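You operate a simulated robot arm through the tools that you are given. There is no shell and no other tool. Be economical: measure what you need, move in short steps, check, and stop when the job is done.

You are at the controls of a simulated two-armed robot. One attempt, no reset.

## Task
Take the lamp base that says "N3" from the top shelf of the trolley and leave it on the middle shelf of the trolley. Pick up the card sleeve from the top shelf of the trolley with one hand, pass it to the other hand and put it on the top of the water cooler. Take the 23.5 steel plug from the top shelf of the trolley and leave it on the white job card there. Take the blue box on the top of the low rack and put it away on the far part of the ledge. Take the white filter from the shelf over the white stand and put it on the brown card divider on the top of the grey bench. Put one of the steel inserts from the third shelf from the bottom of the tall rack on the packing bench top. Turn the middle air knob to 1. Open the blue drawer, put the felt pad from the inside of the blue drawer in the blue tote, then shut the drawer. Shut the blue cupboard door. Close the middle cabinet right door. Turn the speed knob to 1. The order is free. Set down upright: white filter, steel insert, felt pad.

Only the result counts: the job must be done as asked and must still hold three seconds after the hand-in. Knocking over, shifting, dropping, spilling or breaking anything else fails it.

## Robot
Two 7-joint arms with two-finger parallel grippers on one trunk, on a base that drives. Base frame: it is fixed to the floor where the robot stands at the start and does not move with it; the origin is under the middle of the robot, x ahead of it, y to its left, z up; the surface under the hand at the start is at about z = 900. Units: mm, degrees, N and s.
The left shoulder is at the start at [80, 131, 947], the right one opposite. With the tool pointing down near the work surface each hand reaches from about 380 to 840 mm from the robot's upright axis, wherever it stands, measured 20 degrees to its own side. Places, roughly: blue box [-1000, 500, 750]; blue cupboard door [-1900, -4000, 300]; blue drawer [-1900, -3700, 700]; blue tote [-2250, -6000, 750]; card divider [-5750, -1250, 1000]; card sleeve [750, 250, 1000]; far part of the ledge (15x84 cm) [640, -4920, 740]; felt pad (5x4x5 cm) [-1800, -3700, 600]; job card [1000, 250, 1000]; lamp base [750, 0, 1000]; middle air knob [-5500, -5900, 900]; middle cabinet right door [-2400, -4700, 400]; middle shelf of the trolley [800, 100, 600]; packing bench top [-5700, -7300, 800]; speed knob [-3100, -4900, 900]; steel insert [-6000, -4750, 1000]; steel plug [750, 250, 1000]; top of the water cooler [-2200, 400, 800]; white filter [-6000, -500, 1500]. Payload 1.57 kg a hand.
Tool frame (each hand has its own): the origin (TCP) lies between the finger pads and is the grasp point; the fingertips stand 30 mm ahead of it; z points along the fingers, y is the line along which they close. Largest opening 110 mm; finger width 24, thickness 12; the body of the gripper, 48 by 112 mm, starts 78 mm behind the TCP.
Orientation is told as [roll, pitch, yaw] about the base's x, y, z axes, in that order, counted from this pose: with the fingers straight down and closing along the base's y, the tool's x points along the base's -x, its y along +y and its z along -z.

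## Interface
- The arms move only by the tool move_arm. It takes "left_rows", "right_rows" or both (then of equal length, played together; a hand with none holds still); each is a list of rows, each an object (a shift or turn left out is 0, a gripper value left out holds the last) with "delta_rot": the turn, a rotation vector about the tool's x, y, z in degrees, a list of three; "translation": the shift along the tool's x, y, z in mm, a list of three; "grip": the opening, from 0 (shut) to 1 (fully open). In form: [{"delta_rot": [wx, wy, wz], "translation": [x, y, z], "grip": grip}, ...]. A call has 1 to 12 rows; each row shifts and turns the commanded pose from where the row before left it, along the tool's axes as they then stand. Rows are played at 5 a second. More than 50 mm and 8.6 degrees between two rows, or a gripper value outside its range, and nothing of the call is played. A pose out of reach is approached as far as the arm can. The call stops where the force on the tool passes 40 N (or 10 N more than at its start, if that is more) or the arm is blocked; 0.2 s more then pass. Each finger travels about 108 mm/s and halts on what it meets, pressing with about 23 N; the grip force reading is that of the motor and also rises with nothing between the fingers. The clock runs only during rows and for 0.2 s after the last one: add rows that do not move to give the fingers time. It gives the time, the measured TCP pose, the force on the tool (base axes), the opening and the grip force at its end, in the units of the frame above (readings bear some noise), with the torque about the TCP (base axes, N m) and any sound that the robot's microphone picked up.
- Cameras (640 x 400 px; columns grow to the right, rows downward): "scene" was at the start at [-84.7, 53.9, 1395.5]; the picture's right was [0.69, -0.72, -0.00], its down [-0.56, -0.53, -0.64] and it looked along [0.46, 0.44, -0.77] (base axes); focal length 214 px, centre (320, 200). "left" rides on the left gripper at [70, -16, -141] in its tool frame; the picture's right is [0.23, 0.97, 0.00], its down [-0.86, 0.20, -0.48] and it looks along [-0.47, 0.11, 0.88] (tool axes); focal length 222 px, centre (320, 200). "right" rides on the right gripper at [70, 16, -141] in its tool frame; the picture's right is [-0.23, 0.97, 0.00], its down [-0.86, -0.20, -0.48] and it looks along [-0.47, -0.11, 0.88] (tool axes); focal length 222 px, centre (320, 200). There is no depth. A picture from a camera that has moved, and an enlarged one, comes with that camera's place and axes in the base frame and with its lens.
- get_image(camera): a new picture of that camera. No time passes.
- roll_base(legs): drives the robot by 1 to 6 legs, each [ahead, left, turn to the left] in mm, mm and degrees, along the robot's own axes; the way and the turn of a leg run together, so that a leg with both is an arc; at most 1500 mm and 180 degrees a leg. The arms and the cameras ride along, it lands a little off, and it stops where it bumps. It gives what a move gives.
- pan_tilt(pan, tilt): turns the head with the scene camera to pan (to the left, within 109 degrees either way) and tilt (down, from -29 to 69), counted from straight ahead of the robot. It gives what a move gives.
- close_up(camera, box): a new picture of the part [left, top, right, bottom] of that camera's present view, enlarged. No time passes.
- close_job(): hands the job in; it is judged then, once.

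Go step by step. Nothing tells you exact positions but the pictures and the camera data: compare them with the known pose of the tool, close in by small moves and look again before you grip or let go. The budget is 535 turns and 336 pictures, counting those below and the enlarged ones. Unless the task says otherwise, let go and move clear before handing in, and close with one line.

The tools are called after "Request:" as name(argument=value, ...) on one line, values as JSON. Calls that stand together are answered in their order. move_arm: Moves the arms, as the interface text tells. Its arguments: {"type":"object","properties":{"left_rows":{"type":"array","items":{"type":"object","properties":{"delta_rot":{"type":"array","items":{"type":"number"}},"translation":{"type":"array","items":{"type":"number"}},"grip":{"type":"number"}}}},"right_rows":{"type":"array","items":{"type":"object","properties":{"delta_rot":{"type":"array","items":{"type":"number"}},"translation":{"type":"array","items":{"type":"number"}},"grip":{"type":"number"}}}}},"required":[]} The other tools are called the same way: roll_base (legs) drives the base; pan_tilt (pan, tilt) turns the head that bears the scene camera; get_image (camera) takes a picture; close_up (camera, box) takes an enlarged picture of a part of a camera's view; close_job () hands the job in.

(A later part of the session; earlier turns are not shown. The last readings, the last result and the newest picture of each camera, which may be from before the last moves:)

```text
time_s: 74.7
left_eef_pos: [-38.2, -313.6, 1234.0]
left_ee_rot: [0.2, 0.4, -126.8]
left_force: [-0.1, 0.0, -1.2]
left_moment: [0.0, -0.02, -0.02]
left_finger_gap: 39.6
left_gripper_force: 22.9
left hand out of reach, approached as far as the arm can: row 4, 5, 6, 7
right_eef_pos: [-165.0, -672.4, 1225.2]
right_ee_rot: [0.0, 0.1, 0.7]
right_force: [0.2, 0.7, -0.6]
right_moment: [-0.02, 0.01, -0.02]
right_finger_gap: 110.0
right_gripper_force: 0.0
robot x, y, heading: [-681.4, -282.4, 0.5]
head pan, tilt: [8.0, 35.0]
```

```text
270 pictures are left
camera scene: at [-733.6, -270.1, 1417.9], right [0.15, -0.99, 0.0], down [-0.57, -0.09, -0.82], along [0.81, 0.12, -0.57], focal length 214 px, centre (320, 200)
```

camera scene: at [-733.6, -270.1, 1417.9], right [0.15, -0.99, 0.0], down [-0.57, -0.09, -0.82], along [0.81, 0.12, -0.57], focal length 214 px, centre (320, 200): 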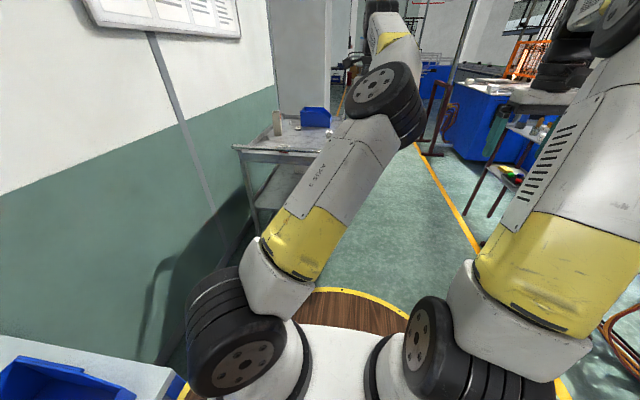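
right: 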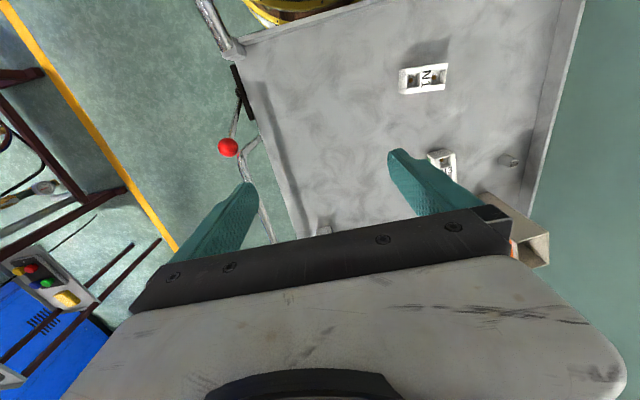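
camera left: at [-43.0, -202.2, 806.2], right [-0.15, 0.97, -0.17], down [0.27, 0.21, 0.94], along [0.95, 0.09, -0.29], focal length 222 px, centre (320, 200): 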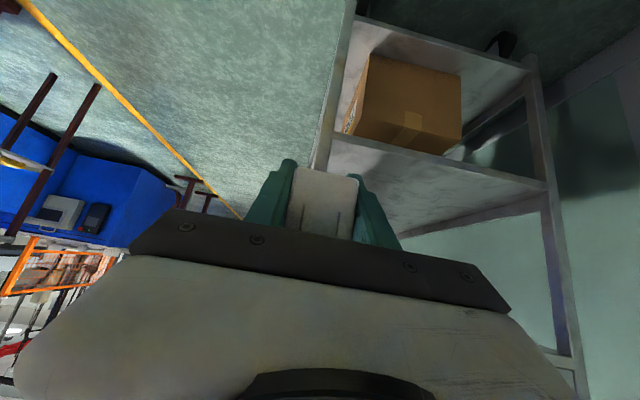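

Request:
move_arm(left_rows=[{"translation": [-28.8, -38.4, 0]}, {"translation": [-28.8, -38.4, 0]}, {"translation": [-28.8, -38.4, 0]}, {"translation": [-28.8, -38.4, 0]}, {"translation": [0, 0, 0]}])

Request:
move_arm(left_rows=[{"translation": [38.4, -28.8, 0]}, {"translation": [38.4, -28.8, 0]}, {"translation": [38.4, -28.8, 0]}, {"translation": [38.4, -28.8, 0]}, {"translation": [38.4, -28.8, 0]}, {"translation": [38.4, -28.8, 0]}, {"translation": [38.4, -28.8, 0]}, {"translation": [0, 0, 0]}])

Request:
get_image(camera="scene")

```text
time_s: 75.8
left_eef_pos: [-196.1, -239.5, 1217.7]
left_ee_rot: [-1.3, -0.2, -115.9]
left_force: [0.4, 0.1, -0.6]
left_moment: [0.01, -0.02, 0.0]
left_finger_gap: 39.8
left_gripper_force: 23.0
right_eef_pos: [-166.2, -672.3, 1233.5]
right_ee_rot: [-0.2, -0.7, 0.7]
right_force: [0.5, 0.0, 0.4]
right_moment: [0.0, -0.01, 0.01]
right_finger_gap: 109.8
right_gripper_force: 0.1
robot x, y, heading: [-682.0, -281.6, 0.4]
head pan, tilt: [8.0, 35.0]
stopped in row 5 (left hand): the arm was blocked; the commanded pose is now the measured one
```

```text
time_s: 77.6
left_eef_pos: [-259.4, 90.0, 1222.2]
left_ee_rot: [-1.4, -0.2, -116.0]
left_force: [0.1, 0.2, -0.2]
left_moment: [0.01, -0.01, 0.0]
left_finger_gap: 39.5
left_gripper_force: 22.7
right_eef_pos: [-167.1, -671.9, 1231.5]
right_ee_rot: [-0.2, -0.6, 0.7]
right_force: [-0.2, -0.6, -1.0]
right_moment: [0.0, 0.0, -0.04]
right_finger_gap: 110.1
right_gripper_force: 0.0
robot x, y, heading: [-679.4, -282.6, 0.6]
head pan, tilt: [8.0, 35.0]
```

```text
269 pictures are left
camera scene: at [-733.6, -269.8, 1417.9], right [0.15, -0.99, 0.0], down [-0.57, -0.09, -0.82], along [0.81, 0.12, -0.57], focal length 214 px, centre (320, 200)
```

scene: 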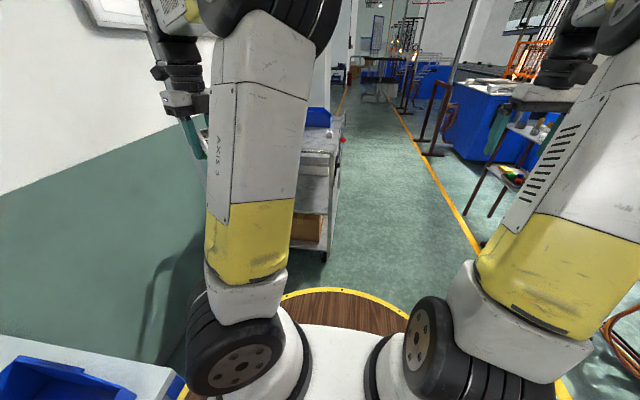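

Request:
move_arm(left_rows=[{"translation": [-25.1, 40.1, 0], "delta_rot": [0, 0, 6.5]}, {"translation": [-25.1, 40.1, 0], "delta_rot": [0, 0, 6.5]}, {"translation": [-25.1, 40.1, 0], "delta_rot": [0, 0, 6.5]}, {"translation": [-25.1, 40.1, 0], "delta_rot": [0, 0, 6.5]}, {"translation": [-25.1, 40.1, 0], "delta_rot": [0, 0, 6.5]}, {"translation": [-25.1, 40.1, 0], "delta_rot": [0, 0, 6.5]}, {"translation": [0, 0, 0]}])

Request:
get_image(camera="scene")

```text
time_s: 79.2
left_eef_pos: [-184.2, -181.0, 1222.2]
left_ee_rot: [-0.8, -1.0, -155.1]
left_force: [-0.3, -0.8, -1.3]
left_moment: [0.05, -0.04, -0.02]
left_finger_gap: 39.5
left_gripper_force: 22.2
right_eef_pos: [-166.2, -673.3, 1233.0]
right_ee_rot: [-0.2, -0.7, 0.7]
right_force: [0.0, 0.3, 0.3]
right_moment: [0.02, -0.02, -0.01]
right_finger_gap: 110.1
right_gripper_force: 0.1
robot x, y, heading: [-681.0, -280.4, 0.6]
head pan, tilt: [8.0, 35.0]
```

```text
268 pictures are left
camera scene: at [-733.6, -270.0, 1417.9], right [0.15, -0.99, 0.0], down [-0.57, -0.09, -0.82], along [0.81, 0.12, -0.57], focal length 214 px, centre (320, 200)
```

scene: 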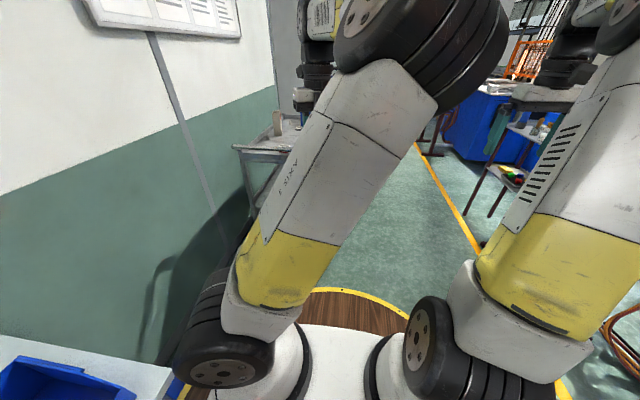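

Request:
move_arm(left_rows=[{"translation": [20.2, -43.5, 0]}, {"translation": [20.2, -43.5, 0]}, {"translation": [20.2, -43.5, 0]}, {"translation": [20.2, -43.5, 0]}, {"translation": [20.2, -43.5, 0]}, {"translation": [20.2, -43.5, 0]}, {"translation": [20.2, -43.5, 0]}, {"translation": [20.2, -43.5, 0]}, {"translation": [0, 0, 0]}])

Request:
get_image(camera="scene")

```text
time_s: 81.2
left_eef_pos: [-192.6, 42.6, 1227.9]
left_ee_rot: [-1.0, -0.8, -155.0]
left_force: [-0.5, 0.6, -1.2]
left_moment: [0.0, -0.02, -0.02]
left_finger_gap: 39.5
left_gripper_force: 22.8
left hand out of reach, approached as far as the arm can: row 5, 6, 7, 8
right_eef_pos: [-166.7, -671.4, 1231.8]
right_ee_rot: [-0.2, -0.7, 0.6]
right_force: [0.1, 0.5, 0.4]
right_moment: [0.03, 0.01, -0.01]
right_finger_gap: 110.0
right_gripper_force: 0.2
robot x, y, heading: [-682.4, -283.6, 0.6]
head pan, tilt: [8.0, 35.0]
```

```text
267 pictures are left
camera scene: at [-733.6, -269.9, 1417.9], right [0.15, -0.99, 0.0], down [-0.57, -0.09, -0.82], along [0.81, 0.12, -0.57], focal length 214 px, centre (320, 200)
```

scene: 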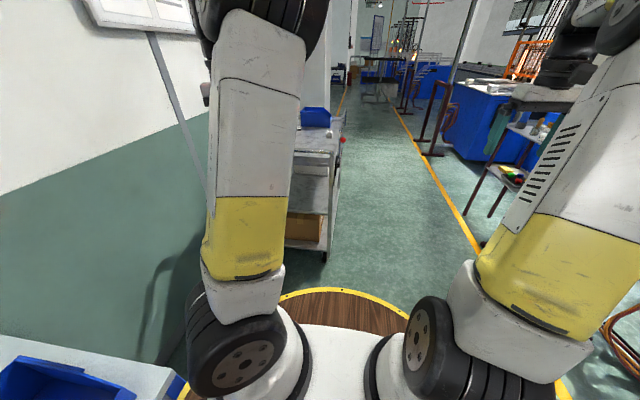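

Request:
move_arm(left_rows=[{"delta_rot": [0, 0, -8]}, {"delta_rot": [0, 0, -8]}, {"delta_rot": [0, 0, -8]}, {"delta_rot": [0, 0, -8]}, {"delta_rot": [0, 0, -8]}, {"delta_rot": [0, 0, -8]}, {"delta_rot": [0, 0, -8]}, {"delta_rot": [0, 0, -8]}, {"delta_rot": [0, 0, -8]}, {"delta_rot": [0, 0, -8]}, {"translation": [0, 0, 0]}])

Request:
move_arm(left_rows=[{"translation": [46, 12, 0]}, {"translation": [46, 12, 0]}, {"translation": [46, 12, 0]}, {"translation": [0, 0, 0]}])

Request:
get_image(camera="scene")

```text
time_s: 83.6
left_eef_pos: [-191.7, 43.0, 1225.2]
left_ee_rot: [-1.1, 0.8, -74.9]
left_force: [0.1, -0.1, -0.5]
left_moment: [0.03, 0.02, -0.03]
left_finger_gap: 39.6
left_gripper_force: 22.4
right_eef_pos: [-165.2, -671.4, 1232.1]
right_ee_rot: [-0.2, -0.7, 0.7]
right_force: [-0.6, 0.3, 0.3]
right_moment: [0.0, -0.02, 0.0]
right_finger_gap: 110.0
right_gripper_force: 0.1
robot x, y, heading: [-679.4, -283.9, 0.6]
head pan, tilt: [8.0, 35.0]
```

```text
time_s: 84.6
left_eef_pos: [-205.4, 57.2, 1232.2]
left_ee_rot: [-1.1, 0.8, -75.0]
left_force: [-0.6, 0.0, -0.4]
left_moment: [0.0, -0.05, 0.01]
left_finger_gap: 39.9
left_gripper_force: 22.8
left hand out of reach, approached as far as the arm can: row 1, 2, 3
right_eef_pos: [-167.0, -673.3, 1232.2]
right_ee_rot: [-0.2, -0.7, 0.7]
right_force: [0.6, -0.6, 1.1]
right_moment: [-0.02, 0.0, 0.03]
right_finger_gap: 110.0
right_gripper_force: 0.1
robot x, y, heading: [-680.6, -283.9, 0.7]
head pan, tilt: [8.0, 35.0]
```

```text
266 pictures are left
camera scene: at [-733.6, -269.9, 1417.9], right [0.15, -0.99, 0.0], down [-0.57, -0.09, -0.82], along [0.81, 0.12, -0.57], focal length 214 px, centre (320, 200)
```

scene: 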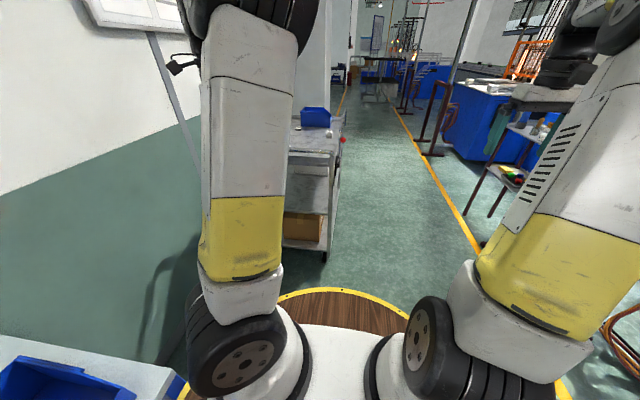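

Request:
move_arm(left_rows=[{"translation": [0, 0, 45]}, {"translation": [0, 0, 45]}, {"translation": [0, 0, 45]}, {"translation": [0, 0, 45]}, {"translation": [46.4, 12.4, 0]}, {"translation": [46.4, 12.4, 0]}, {"translation": [46.4, 12.4, 0]}, {"translation": [0, 0, 0]}])

Request:
get_image(camera="scene")

```text
time_s: 86.4
left_eef_pos: [-211.1, 44.7, 1127.6]
left_ee_rot: [-1.2, 0.8, -75.0]
left_force: [-0.1, -0.3, -0.7]
left_moment: [0.0, -0.03, -0.02]
left_finger_gap: 39.8
left_gripper_force: 23.1
left hand out of reach, approached as far as the arm can: row 2, 3, 4, 5, 6, 7
right_eef_pos: [-166.2, -673.3, 1231.8]
right_ee_rot: [-0.1, -0.6, 0.6]
right_force: [-0.4, 0.1, 0.0]
right_moment: [-0.02, 0.0, 0.03]
right_finger_gap: 109.8
right_gripper_force: 0.1
robot x, y, heading: [-680.1, -285.0, 0.4]
head pan, tilt: [8.0, 35.0]
```

```text
265 pictures are left
camera scene: at [-733.6, -269.9, 1417.9], right [0.15, -0.99, 0.0], down [-0.57, -0.09, -0.82], along [0.81, 0.12, -0.57], focal length 214 px, centre (320, 200)
```

scene: 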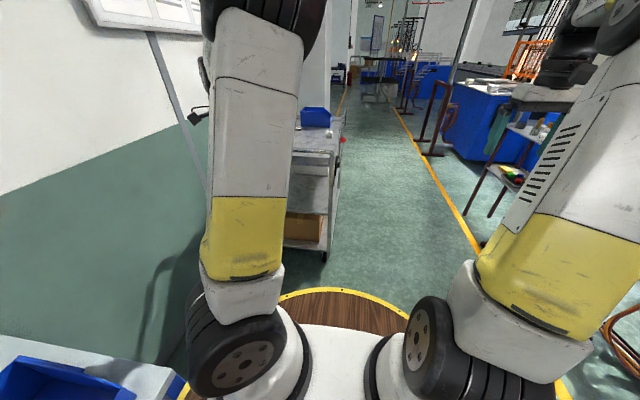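

I'll stop trying to unwind the left arm; I'll set N3 back on the trolley top with it and let the well-configured right arm do the middle shelf. First I find a reachable tilted pose.

Request:
move_arm(left_rows=[{"delta_rot": [0, 0, -8]}, {"delta_rot": [0, 0, -8]}, {"delta_rot": [0, 0, -8]}, {"delta_rot": [0, 0, -8]}, {"delta_rot": [0, 0, -8]}, {"delta_rot": [0, -8, 0]}, {"delta_rot": [0, -8, 0]}, {"delta_rot": [0, -8, 0]}, {"delta_rot": [0, -8, 0]}, {"delta_rot": [0, -8, 0]}, {"delta_rot": [0, -8, 0]}, {"translation": [0, 0, 0]}])

Request:
get_image(camera="scene")

```text
time_s: 89.0
left_eef_pos: [-209.3, 45.8, 1129.9]
left_ee_rot: [-0.5, -46.7, -34.5]
left_force: [0.5, -0.2, -0.3]
left_moment: [-0.02, 0.01, -0.03]
left_finger_gap: 39.7
left_gripper_force: 23.1
right_eef_pos: [-165.6, -673.2, 1233.5]
right_ee_rot: [-0.1, -0.7, 0.7]
right_force: [1.1, -1.0, -0.3]
right_moment: [0.0, 0.05, 0.01]
right_finger_gap: 110.0
right_gripper_force: 0.0
robot x, y, heading: [-681.5, -281.2, 0.6]
head pan, tilt: [8.0, 35.0]
```

```text
264 pictures are left
camera scene: at [-733.6, -269.8, 1417.9], right [0.15, -0.99, 0.0], down [-0.57, -0.09, -0.82], along [0.81, 0.12, -0.57], focal length 214 px, centre (320, 200)
```

scene: 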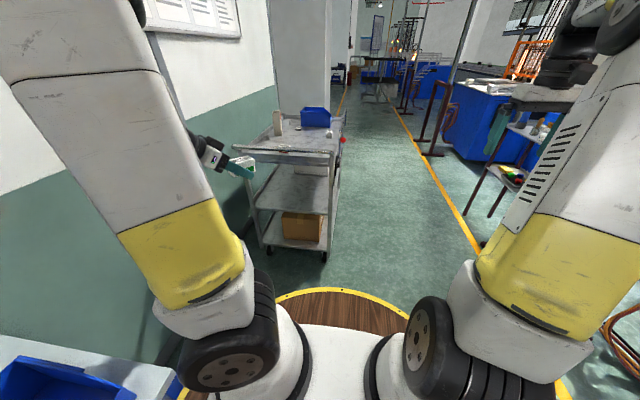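

The elbow swung to the left, as at the start. I turn the yaw back to zero.

Request:
move_arm(left_rows=[{"delta_rot": [-6.1, 0, -5.9]}, {"delta_rot": [-6.1, 0, -5.9]}, {"delta_rot": [-6.1, 0, -5.9]}, {"delta_rot": [-6.1, 0, -5.9]}, {"translation": [0, 0, 0]}])

Request:
get_image(camera="scene")

```text
time_s: 90.2
left_eef_pos: [-209.2, 45.2, 1130.2]
left_ee_rot: [-1.0, -46.4, -0.2]
left_force: [0.5, -0.5, -0.5]
left_moment: [0.02, 0.0, 0.0]
left_finger_gap: 39.6
left_gripper_force: 22.5
right_eef_pos: [-166.8, -672.1, 1232.0]
right_ee_rot: [-0.2, -0.7, 0.7]
right_force: [0.5, 0.9, 0.2]
right_moment: [0.01, -0.01, -0.02]
right_finger_gap: 109.9
right_gripper_force: 0.1
robot x, y, heading: [-679.0, -282.4, 0.7]
head pan, tilt: [8.0, 35.0]
```

```text
263 pictures are left
camera scene: at [-733.6, -269.9, 1417.9], right [0.15, -0.99, 0.0], down [-0.57, -0.09, -0.82], along [0.81, 0.12, -0.57], focal length 214 px, centre (320, 200)
```

scene: 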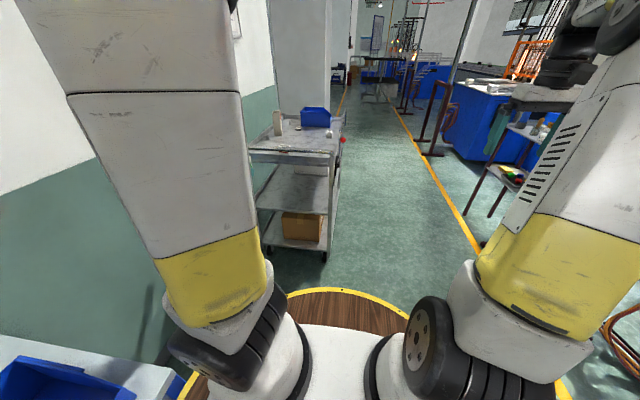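

Request:
move_arm(left_rows=[{"translation": [-28.3, -8, 28.3]}, {"translation": [-28.3, -8, 28.3]}, {"translation": [-28.3, -8, 28.3]}, {"translation": [-28.3, -8, 28.3]}, {"translation": [-28.3, -8, 28.3]}, {"translation": [-28.3, -8, 28.3]}, {"translation": [-28.3, -8, 28.3]}, {"translation": [0, 0, 0]}])

Request:
get_image(camera="scene")

```text
time_s: 92.0
left_eef_pos: [66.9, -18.3, 1136.3]
left_ee_rot: [-1.0, -46.3, -0.3]
left_force: [-0.3, 0.1, -0.9]
left_moment: [0.0, -0.04, -0.03]
left_finger_gap: 39.9
left_gripper_force: 22.8
right_eef_pos: [-166.1, -671.4, 1232.1]
right_ee_rot: [-0.1, -0.7, 0.6]
right_force: [0.6, 0.0, -0.2]
right_moment: [0.03, -0.01, 0.0]
right_finger_gap: 110.1
right_gripper_force: 0.1
robot x, y, heading: [-685.2, -276.8, 0.5]
head pan, tilt: [8.0, 35.0]
```

```text
262 pictures are left
camera scene: at [-733.5, -270.0, 1417.9], right [0.15, -0.99, 0.0], down [-0.57, -0.09, -0.82], along [0.81, 0.12, -0.57], focal length 214 px, centre (320, 200)
```

scene: 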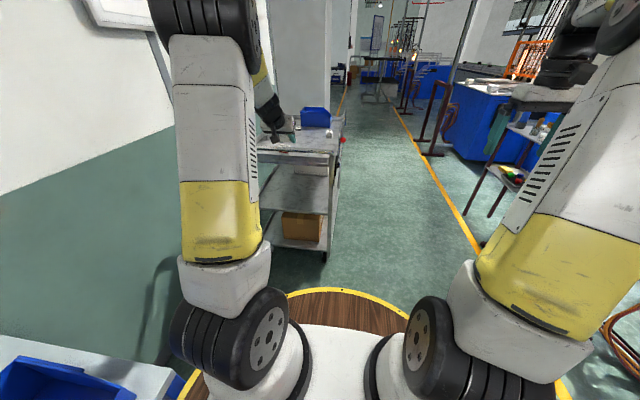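

The left arm is back in its good configuration. I lower the hand in front of the trolley here (well clear of the bar), then drive in.

Request:
move_arm(left_rows=[{"translation": [35, 0, 35]}, {"translation": [35, 0, 35]}, {"translation": [35, 0, 35]}, {"translation": [35, 0, 35]}, {"translation": [35, 0, 35]}, {"translation": [35, 0, 35]}, {"translation": [35, 0, 35]}, {"translation": [35, 0, 35]}, {"translation": [35, 0, 35]}, {"translation": [0, 0, 0]}])

Request:
get_image(camera="scene")

Request:
get_image(camera="left")

```text
time_s: 94.2
left_eef_pos: [80.2, -20.8, 691.7]
left_ee_rot: [-1.0, -46.4, -0.3]
left_force: [-0.3, 1.0, -0.4]
left_moment: [-0.01, 0.03, -0.01]
left_finger_gap: 39.6
left_gripper_force: 22.8
right_eef_pos: [-166.0, -673.6, 1233.0]
right_ee_rot: [-0.2, -0.7, 0.7]
right_force: [-0.1, -0.3, -0.5]
right_moment: [0.0, -0.01, -0.02]
right_finger_gap: 109.7
right_gripper_force: 0.0
robot x, y, heading: [-682.0, -285.9, 0.3]
head pan, tilt: [8.0, 35.0]
```

```text
261 pictures are left
camera scene: at [-733.5, -269.9, 1417.9], right [0.15, -0.99, 0.0], down [-0.57, -0.09, -0.82], along [0.81, 0.12, -0.57], focal length 214 px, centre (320, 200)
```

scene: 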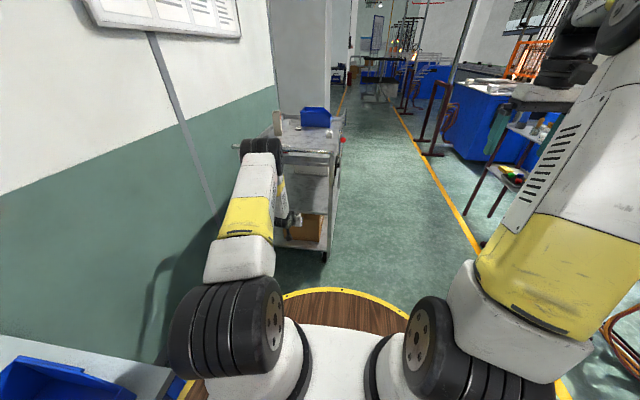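

```text
260 pictures are left
camera left: at [-69.4, -33.9, 738.6], right [-0.14, 0.97, -0.18], down [0.25, 0.21, 0.95], along [0.96, 0.09, -0.27], focal length 222 px, centre (320, 200)
```

left: 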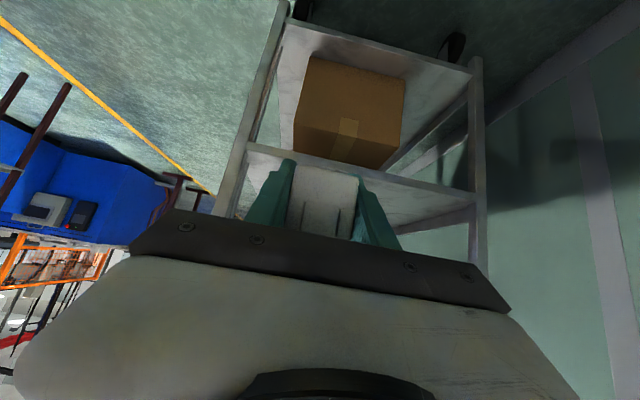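

The arm hangs well. I tilt a little more, extend and lower slightly so the forearm clears the handle bar, then drive forward in steps.

Request:
move_arm(left_rows=[{"delta_rot": [0, -7, 0]}, {"delta_rot": [0, -7, 0]}, {"translation": [10, 0, 45]}, {"translation": [10, 0, 45]}, {"translation": [10, 0, 20]}, {"translation": [0, 0, 0]}])

Request:
roll_base(legs=[[180, 0, 0]])

Request:
get_image(camera="scene")

Request:
get_image(camera="left")

```text
time_s: 95.6
left_eef_pos: [160.4, -23.3, 609.2]
left_ee_rot: [-1.5, -60.4, 0.2]
left_force: [0.0, -1.1, -0.8]
left_moment: [0.0, 0.0, -0.02]
left_finger_gap: 39.9
left_gripper_force: 22.7
right_eef_pos: [-165.5, -672.6, 1230.9]
right_ee_rot: [-0.2, -0.8, 0.6]
right_force: [-0.4, 0.0, 0.3]
right_moment: [-0.01, 0.01, 0.04]
right_finger_gap: 110.1
right_gripper_force: 0.0
robot x, y, heading: [-680.6, -284.9, 0.4]
head pan, tilt: [8.0, 35.0]
```

```text
time_s: 97.0
left_eef_pos: [335.5, -23.9, 609.4]
left_ee_rot: [-1.4, -60.4, 0.0]
left_force: [-0.7, -0.3, 0.2]
left_moment: [-0.03, 0.03, 0.01]
left_finger_gap: 39.5
left_gripper_force: 22.9
right_eef_pos: [6.9, -673.3, 1231.7]
right_ee_rot: [-0.2, -0.7, 0.6]
right_force: [-0.1, -0.3, 0.3]
right_moment: [-0.02, -0.04, 0.02]
right_finger_gap: 110.0
right_gripper_force: 0.0
robot x, y, heading: [-505.1, -279.9, 0.6]
head pan, tilt: [8.0, 35.0]
```

```text
259 pictures are left
camera scene: at [-559.2, -268.2, 1417.9], right [0.15, -0.99, 0.0], down [-0.57, -0.08, -0.82], along [0.81, 0.12, -0.57], focal length 214 px, centre (320, 200)
```

scene: 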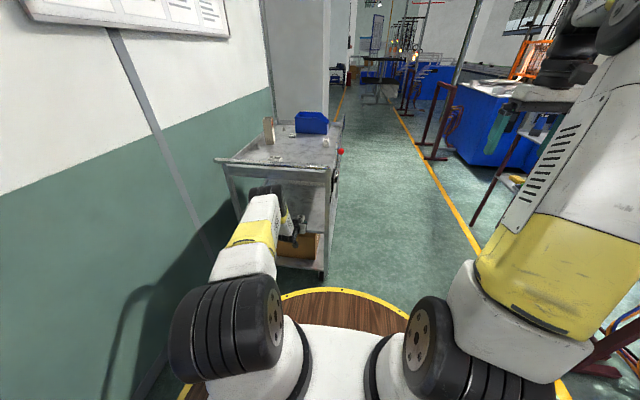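

```text
258 pictures are left
camera left: at [179.0, -36.7, 619.3], right [-0.09, 0.97, -0.21], down [0.01, 0.21, 0.98], along [1.0, 0.09, -0.03], focal length 222 px, centre (320, 200)
```

left: 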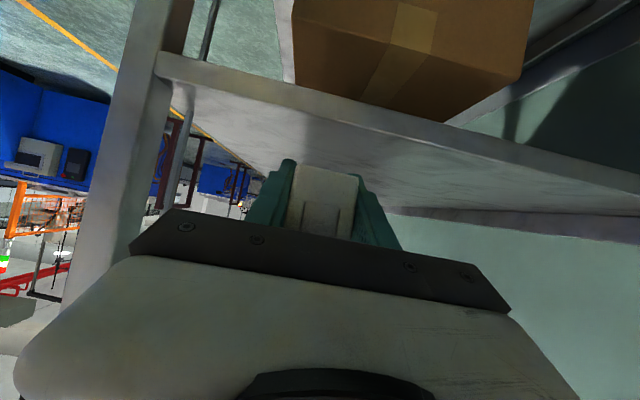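

Request:
move_arm(left_rows=[{"translation": [-17, 0, -10]}, {"translation": [0, 0, 0]}])

Request:
roll_base(legs=[[70, 0, 0]])

Request:
get_image(camera="left")

Request:
close_up(camera="scene", box=[200, 130, 360, 290])

```text
time_s: 97.6
left_eef_pos: [335.4, -22.6, 629.9]
left_ee_rot: [-1.4, -60.4, 0.1]
left_force: [0.8, -0.4, -0.7]
left_moment: [-0.01, -0.03, 0.02]
left_finger_gap: 39.5
left_gripper_force: 23.1
right_eef_pos: [7.4, -671.3, 1232.6]
right_ee_rot: [-0.2, -0.7, 0.5]
right_force: [-0.4, -0.2, 0.3]
right_moment: [-0.05, 0.02, -0.02]
right_finger_gap: 110.0
right_gripper_force: 0.0
robot x, y, heading: [-508.5, -280.2, 0.4]
head pan, tilt: [8.0, 35.0]
```

```text
time_s: 98.7
left_eef_pos: [407.7, -21.3, 629.3]
left_ee_rot: [-1.3, -60.3, 0.2]
left_force: [0.4, 0.1, 0.3]
left_moment: [-0.04, 0.0, 0.04]
left_finger_gap: 39.5
left_gripper_force: 24.1
right_eef_pos: [80.8, -670.9, 1231.8]
right_ee_rot: [-0.3, -0.7, 0.6]
right_force: [-0.2, 0.0, -0.4]
right_moment: [0.02, -0.01, 0.0]
right_finger_gap: 110.2
right_gripper_force: 0.2
robot x, y, heading: [-432.9, -280.5, 0.5]
head pan, tilt: [8.0, 35.0]
```

```text
257 pictures are left
camera left: at [250.3, -34.3, 639.4], right [-0.09, 0.97, -0.21], down [0.01, 0.21, 0.98], along [1.0, 0.09, -0.03], focal length 222 px, centre (320, 200)
```

left: 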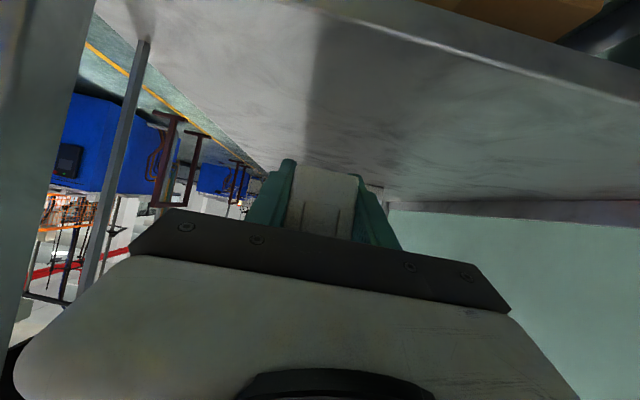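

```text
2.50 times, centred on (280, 210) of scene
camera zoom: at [-486.9, -267.7, 1417.9], right [0.15, -0.99, 0.0], down [-0.57, -0.08, -0.82], along [0.81, 0.12, -0.57], focal length 536 px, centre (420, 175)
```

zoom: 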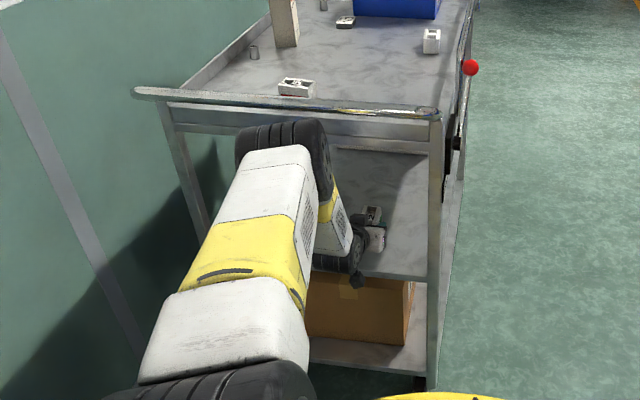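

Request:
move_arm(left_rows=[{"delta_rot": [0, -7.5, 0]}, {"delta_rot": [0, -7.5, 0]}, {"translation": [10, 0, 35]}, {"translation": [0, 0, 0]}])

Request:
get_image(camera="left")

Request:
close_up(camera="scene", box=[240, 150, 340, 250])

```text
time_s: 99.7
left_eef_pos: [439.0, -23.4, 612.0]
left_ee_rot: [-2.8, -75.4, 1.5]
left_force: [-0.4, 0.1, -0.5]
left_moment: [-0.02, -0.01, -0.03]
left_finger_gap: 39.5
left_gripper_force: 23.1
right_eef_pos: [79.7, -670.6, 1232.1]
right_ee_rot: [-0.1, -0.7, 0.6]
right_force: [-0.5, 0.4, 1.0]
right_moment: [0.01, -0.02, -0.02]
right_finger_gap: 110.0
right_gripper_force: 0.1
robot x, y, heading: [-436.1, -279.8, 0.6]
head pan, tilt: [8.0, 35.0]
```

```text
255 pictures are left
camera left: at [285.7, -36.5, 580.7], right [-0.04, 0.97, -0.23], down [-0.24, 0.22, 0.95], along [0.97, 0.09, 0.23], focal length 222 px, centre (320, 200)
```

left: 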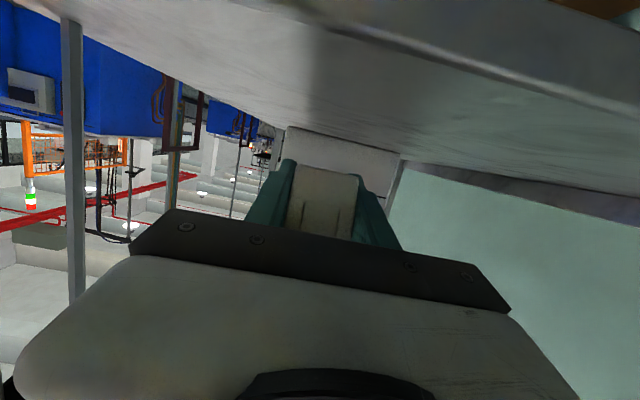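

```text
4.00 times, centred on (290, 200) of scene
camera zoom: at [-486.8, -267.7, 1417.9], right [0.15, -0.99, 0.0], down [-0.57, -0.08, -0.82], along [0.81, 0.12, -0.57], focal length 858 px, centre (440, 200)
```

zoom: 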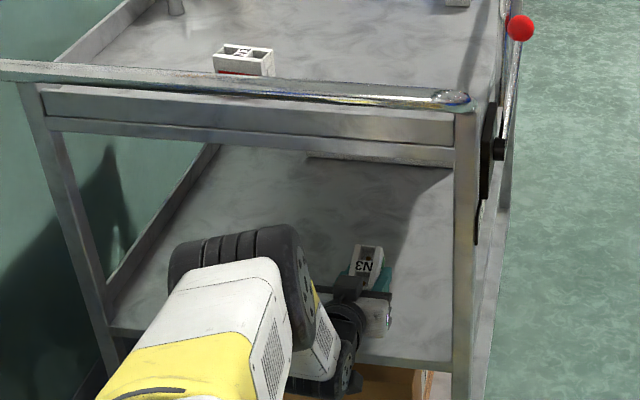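

N3 is inside the shelf. I lower it carefully until contact.

Request:
move_arm(left_rows=[{"translation": [5.8, 0, 1.5]}, {"translation": [5.8, 0, 1.5]}, {"translation": [2.9, 0, 0.75]}, {"translation": [2.9, 0, 0.75]}, {"translation": [2.9, 0, 0.75]}, {"translation": [0, 0, 0]}])

Request:
get_image(camera="left")

Request:
close_up(camera="scene", box=[270, 190, 320, 240])

```text
time_s: 101.1
left_eef_pos: [437.7, -23.1, 589.0]
left_ee_rot: [-2.8, -75.3, 1.5]
left_force: [0.4, 1.3, -1.1]
left_moment: [0.0, -0.02, 0.01]
left_finger_gap: 39.4
left_gripper_force: 23.0
right_eef_pos: [80.4, -671.7, 1232.8]
right_ee_rot: [-0.2, -0.7, 0.6]
right_force: [-1.6, 0.1, 0.3]
right_moment: [-0.03, -0.01, 0.02]
right_finger_gap: 110.1
right_gripper_force: 0.1
robot x, y, heading: [-435.1, -281.8, 0.3]
head pan, tilt: [8.0, 35.0]
```

```text
253 pictures are left
camera left: at [284.3, -36.4, 559.2], right [-0.04, 0.97, -0.23], down [-0.24, 0.22, 0.95], along [0.97, 0.09, 0.23], focal length 222 px, centre (320, 200)
```

left: 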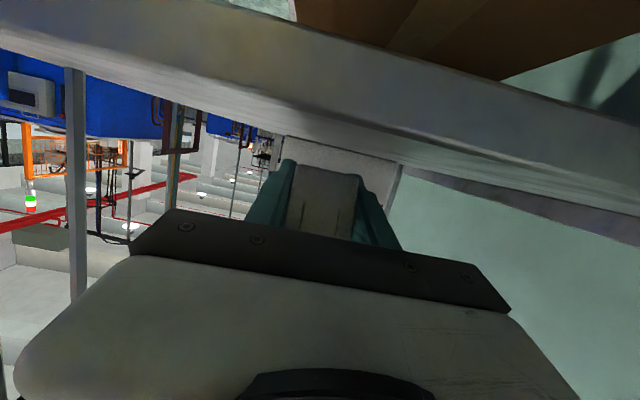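

```text
8.00 times, centred on (295, 215) of scene
camera zoom: at [-486.8, -267.7, 1417.9], right [0.15, -0.99, 0.0], down [-0.57, -0.08, -0.82], along [0.81, 0.12, -0.57], focal length 1716 px, centre (520, 80)
```

zoom: 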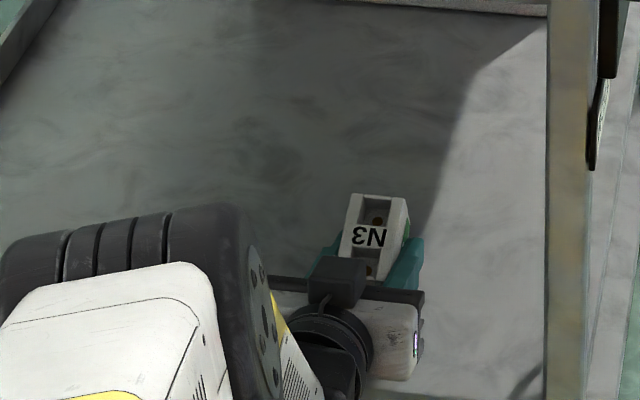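

Request:
move_arm(left_rows=[{"translation": [2.9, 0, 0.75]}, {"translation": [2.9, 0, 0.75]}, {"translation": [2.9, 0, 0.75]}, {"translation": [2.9, 0, 0.75]}, {"translation": [0, 0, 0]}])

Request:
close_up(camera="scene", box=[270, 190, 320, 240])

```text
time_s: 102.3
left_eef_pos: [437.8, -22.8, 577.9]
left_ee_rot: [-2.7, -75.3, 1.5]
left_force: [0.8, 0.2, -0.5]
left_moment: [-0.01, 0.01, 0.0]
left_finger_gap: 39.9
left_gripper_force: 23.3
right_eef_pos: [80.0, -672.0, 1231.8]
right_ee_rot: [-0.3, -0.7, 0.6]
right_force: [0.9, 0.3, -0.2]
right_moment: [-0.03, 0.02, 0.03]
right_finger_gap: 109.9
right_gripper_force: 0.1
robot x, y, heading: [-434.6, -280.6, 0.3]
head pan, tilt: [8.0, 35.0]
```

```text
8.00 times, centred on (295, 215) of scene
camera zoom: at [-486.8, -267.7, 1417.9], right [0.15, -0.99, 0.0], down [-0.57, -0.08, -0.82], along [0.81, 0.12, -0.57], focal length 1716 px, centre (520, 80)
```

zoom: 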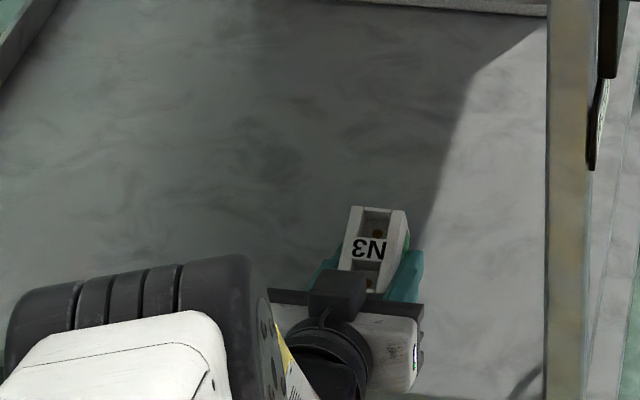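

Request:
move_arm(left_rows=[{"translation": [2.9, 0, 0.75]}, {"translation": [2.9, 0, 0.75]}, {"translation": [2.9, 0, 0.75]}, {"translation": [2.9, 0, 0.75]}, {"translation": [0, 0, 0]}])

Request:
get_image(camera="left")

```text
time_s: 103.5
left_eef_pos: [440.8, -22.1, 569.5]
left_ee_rot: [-2.5, -75.8, 1.3]
left_force: [5.1, 1.6, 19.3]
left_moment: [0.34, 0.33, -0.13]
left_finger_gap: 39.9
left_gripper_force: 22.7
right_eef_pos: [79.2, -670.6, 1230.5]
right_ee_rot: [-0.2, -0.7, 0.6]
right_force: [0.5, 0.4, -0.4]
right_moment: [0.0, -0.01, -0.03]
right_finger_gap: 110.3
right_gripper_force: 0.0
robot x, y, heading: [-434.7, -282.6, 0.2]
head pan, tilt: [8.0, 35.0]
```

```text
250 pictures are left
camera left: at [287.5, -36.1, 537.0], right [-0.04, 0.97, -0.23], down [-0.25, 0.21, 0.94], along [0.97, 0.09, 0.24], focal length 222 px, centre (320, 200)
```

left: 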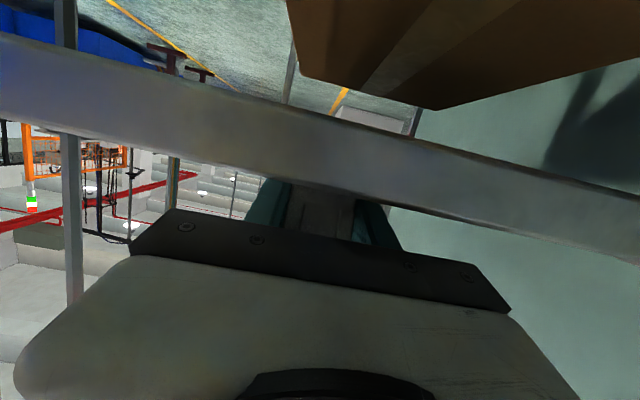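

Contact at about 20 N. I press a few mm to let the block rotate flat.

Request:
move_arm(left_rows=[{"translation": [2, 0, 0.5]}, {"translation": [2, 0, 0.5]}, {"translation": [2, 0, 0.5]}, {"translation": [0, 0, 0]}])

Request:
close_up(camera="scene", box=[270, 190, 320, 240])

```text
time_s: 104.1
left_eef_pos: [441.6, -22.2, 569.5]
left_ee_rot: [-2.6, -76.3, 1.5]
left_force: [2.1, 0.0, 3.6]
left_moment: [0.11, 0.08, -0.05]
left_finger_gap: 39.6
left_gripper_force: 22.7
right_eef_pos: [80.5, -671.7, 1231.5]
right_ee_rot: [-0.2, -0.7, 0.7]
right_force: [0.0, 0.1, 0.4]
right_moment: [0.0, -0.04, 0.0]
right_finger_gap: 110.0
right_gripper_force: 0.0
robot x, y, heading: [-434.1, -276.8, 0.7]
head pan, tilt: [8.0, 35.0]
stopped in row 2 (left hand): the force on the tool passed its limit at 42 N (the readings are from after the stop); the commanded pose is now the measured one
```

```text
8.00 times, centred on (295, 215) of scene
camera zoom: at [-487.2, -267.8, 1417.9], right [0.15, -0.99, 0.0], down [-0.57, -0.08, -0.82], along [0.81, 0.12, -0.57], focal length 1716 px, centre (520, 80)
```

zoom: 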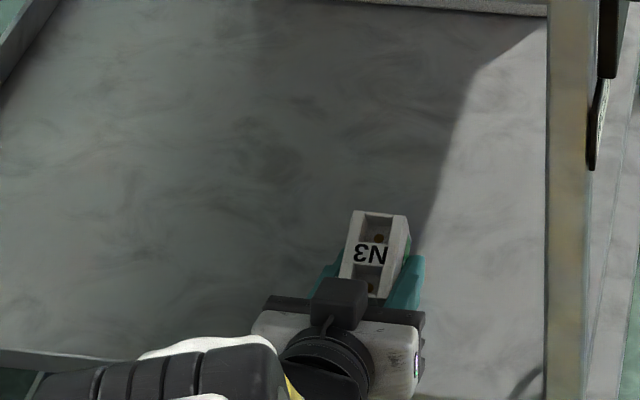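

Request:
move_arm(left_rows=[{"grip": 0.34}, {"grip": 0.36}, {"grip": 0.4}, {"grip": 0.5}, {"grip": 0.6}, {"grip": 0.6}])

Request:
close_up(camera="scene", box=[270, 190, 320, 240])

```text
time_s: 105.5
left_eef_pos: [441.5, -22.0, 568.6]
left_ee_rot: [-2.5, -76.3, 1.2]
left_force: [2.3, -5.8, 12.5]
left_moment: [0.34, -0.38, -0.18]
left_finger_gap: 61.2
left_gripper_force: 0.0
right_eef_pos: [79.1, -671.5, 1232.3]
right_ee_rot: [-0.2, -0.8, 0.6]
right_force: [-0.6, 0.0, 0.0]
right_moment: [0.01, 0.0, 0.0]
right_finger_gap: 110.0
right_gripper_force: 0.1
robot x, y, heading: [-430.3, -279.2, 0.3]
head pan, tilt: [8.0, 35.0]
```

```text
8.00 times, centred on (295, 215) of scene
camera zoom: at [-487.4, -268.1, 1417.9], right [0.15, -0.99, 0.0], down [-0.57, -0.08, -0.82], along [0.81, 0.12, -0.57], focal length 1716 px, centre (520, 80)
```

zoom: 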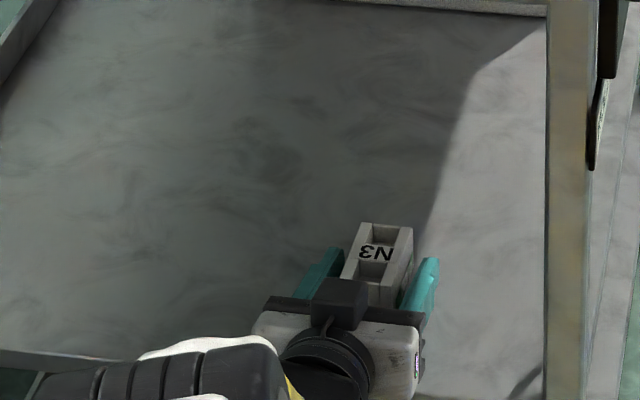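

N3 stands on the middle shelf. I open wider, lift slightly and withdraw.

Request:
move_arm(left_rows=[{"grip": 0.9}, {"translation": [-7, 0, -1.7]}, {"translation": [0, 0, -40]}, {"translation": [0, 0, -40]}, {"translation": [0, 0, -20]}, {"translation": [0, 0, 0]}])

Request:
roll_base(legs=[[-220, 0, 0]])

Request:
get_image(camera="scene")

Request:
get_image(camera="left")

```text
time_s: 106.9
left_eef_pos: [342.3, -20.0, 599.8]
left_ee_rot: [-2.6, -76.1, 1.4]
left_force: [-0.6, 0.2, 0.8]
left_moment: [-0.02, -0.02, -0.03]
left_finger_gap: 99.0
left_gripper_force: 0.0
right_eef_pos: [80.0, -671.3, 1232.7]
right_ee_rot: [-0.2, -0.7, 0.7]
right_force: [0.1, 0.1, 0.6]
right_moment: [0.0, 0.01, -0.04]
right_finger_gap: 110.0
right_gripper_force: 0.0
robot x, y, heading: [-429.3, -282.9, 0.8]
head pan, tilt: [8.0, 35.0]
```

```text
time_s: 108.5
left_eef_pos: [126.1, -21.2, 599.8]
left_ee_rot: [-2.7, -76.2, 1.6]
left_force: [0.0, 0.8, 0.1]
left_moment: [0.02, 0.01, -0.05]
left_finger_gap: 98.9
left_gripper_force: 0.0
right_eef_pos: [-135.8, -672.2, 1232.4]
right_ee_rot: [-0.3, -0.7, 0.7]
right_force: [0.7, 0.2, -0.7]
right_moment: [-0.01, 0.04, -0.02]
right_finger_gap: 110.3
right_gripper_force: 0.0
robot x, y, heading: [-650.9, -283.3, 0.6]
head pan, tilt: [8.0, 35.0]
```

```text
247 pictures are left
camera scene: at [-703.6, -269.8, 1417.9], right [0.15, -0.99, 0.0], down [-0.57, -0.09, -0.82], along [0.81, 0.12, -0.57], focal length 214 px, centre (320, 200)
```

scene: 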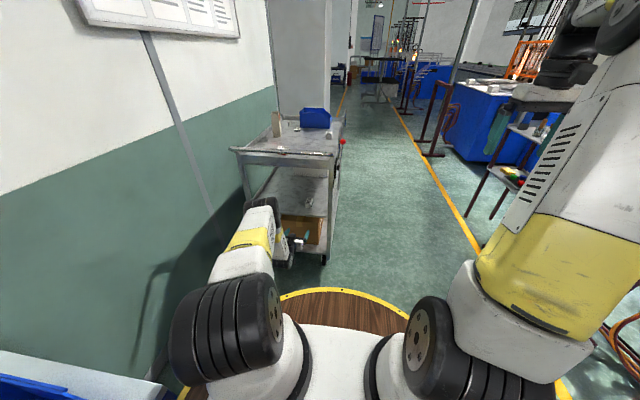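

```text
246 pictures are left
camera left: at [-27.6, -34.8, 565.4], right [-0.04, 0.97, -0.23], down [-0.26, 0.21, 0.94], along [0.97, 0.09, 0.24], focal length 222 px, centre (320, 200)
```

left: 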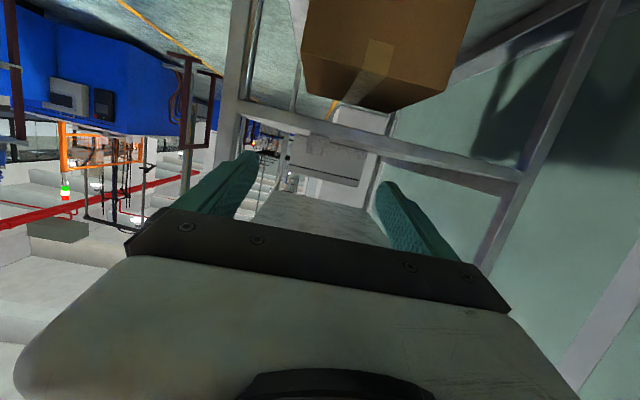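

Request:
move_arm(left_rows=[{"translation": [-40, 0, -9], "delta_rot": [0, 7, 0]}, {"translation": [-36, 0, -18], "delta_rot": [0, 7, 0]}, {"translation": [-35, 0, -25], "delta_rot": [0, 7, 0]}, {"translation": [-32, 0, -30], "delta_rot": [0, 7, 0]}, {"translation": [-35, 0, -35]}, {"translation": [-35, 0, -35]}, {"translation": [-35, 0, -35]}, {"translation": [-35, 0, -35]}, {"translation": [-35, 0, -35]}, {"translation": [-35, 0, -35]}, {"translation": [-35, 0, -35]}, {"translation": [0, 0, 0]}])

Request:
get_image(camera="scene")

Request:
close_up(camera="left", box=[160, 0, 560, 250])

```text
time_s: 111.1
left_eef_pos: [90.8, -14.7, 1117.0]
left_ee_rot: [-1.0, -48.1, -0.3]
left_force: [0.5, 0.4, -0.2]
left_moment: [-0.01, 0.0, 0.01]
left_finger_gap: 99.2
left_gripper_force: 0.1
right_eef_pos: [-137.0, -672.1, 1232.4]
right_ee_rot: [-0.2, -0.7, 0.9]
right_force: [-0.8, 0.1, 0.0]
right_moment: [0.02, -0.01, 0.01]
right_finger_gap: 109.9
right_gripper_force: 0.1
robot x, y, heading: [-653.9, -283.4, 0.7]
head pan, tilt: [8.0, 35.0]
```

```text
245 pictures are left
camera scene: at [-703.7, -269.8, 1417.9], right [0.15, -0.99, 0.0], down [-0.57, -0.09, -0.82], along [0.81, 0.12, -0.57], focal length 214 px, centre (320, 200)
```

scene: 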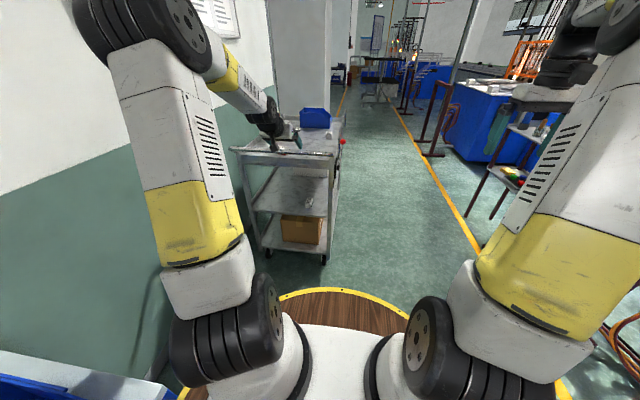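

```text
1.60 times, centred on (360, 125) of left
camera zoom: at [-60.5, -27.2, 1158.4], right [-0.13, 0.97, -0.18], down [0.22, 0.21, 0.95], along [0.97, 0.09, -0.24], focal length 355 px, centre (256, 320)
```

zoom: 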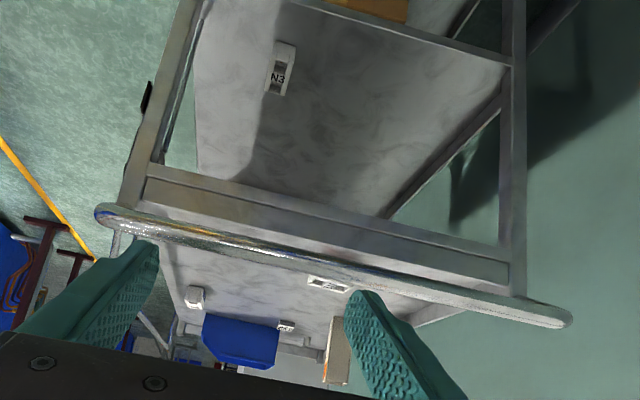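

N3 stands safely on the middle shelf and the left arm is well configured. Next: sleeve and plug, so I drive back up to the trolley.

Request:
roll_base(legs=[[500, 0, 0], [0, 283, 0]])

Request:
get_image(camera="left")

Request:
get_image(camera="scene")

```text
time_s: 115.6
left_eef_pos: [581.0, 286.1, 1116.3]
left_ee_rot: [-1.0, -48.2, 0.4]
left_force: [-0.1, -0.4, 0.2]
left_moment: [-0.01, 0.0, -0.01]
left_finger_gap: 99.2
left_gripper_force: 0.1
right_eef_pos: [365.0, -375.3, 1232.5]
right_ee_rot: [-0.2, -0.6, 1.7]
right_force: [-0.3, -0.7, 0.3]
right_moment: [0.04, 0.0, -0.03]
right_finger_gap: 110.2
right_gripper_force: 0.1
robot x, y, heading: [-157.3, 7.7, 1.7]
head pan, tilt: [8.0, 35.0]
```

```text
243 pictures are left
camera left: at [430.3, 269.8, 1158.0], right [-0.15, 0.97, -0.18], down [0.22, 0.21, 0.95], along [0.97, 0.1, -0.24], focal length 222 px, centre (320, 200)
```

left: 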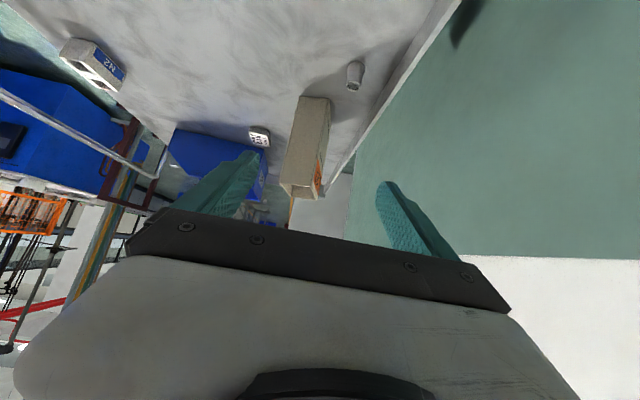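

```text
242 pictures are left
camera scene: at [-209.1, 17.1, 1417.9], right [0.17, -0.99, 0.0], down [-0.57, -0.09, -0.82], along [0.81, 0.14, -0.57], focal length 214 px, centre (320, 200)
```

scene: 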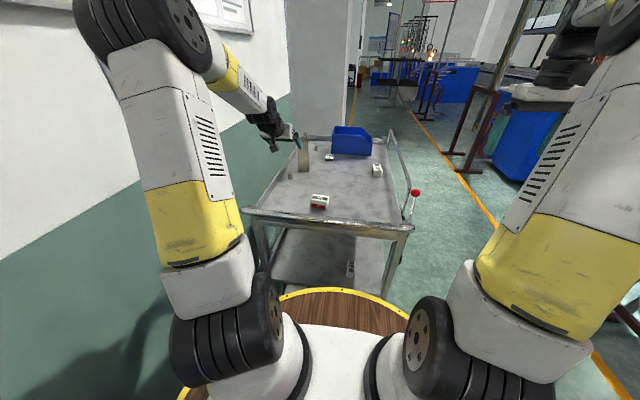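

Request:
close_up(camera="left", box=[240, 40, 400, 240])

Request:
close_up(camera="scene", box=[270, 120, 370, 190])

```text
2.00 times, centred on (320, 140) of left
camera zoom: at [430.3, 269.8, 1158.0], right [-0.15, 0.97, -0.18], down [0.22, 0.21, 0.95], along [0.97, 0.1, -0.24], focal length 444 px, centre (320, 320)
```

zoom: 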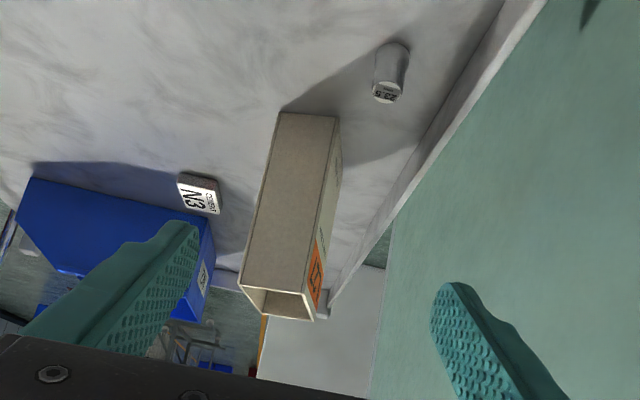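

```text
5.71 times, centred on (320, 155) of scene
camera zoom: at [-209.1, 17.1, 1417.9], right [0.17, -0.99, 0.0], down [-0.57, -0.09, -0.82], along [0.81, 0.14, -0.57], focal length 1226 px, centre (320, 457)
```

zoom: 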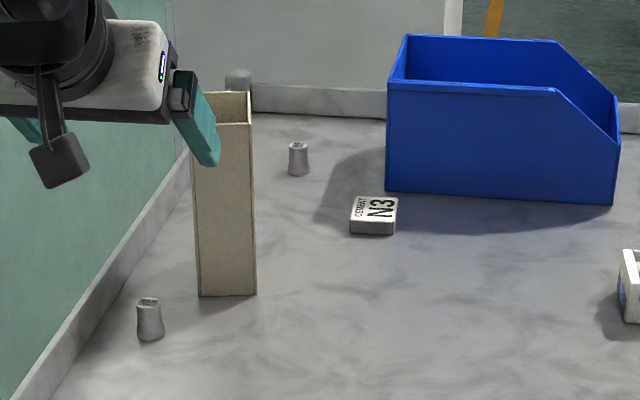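

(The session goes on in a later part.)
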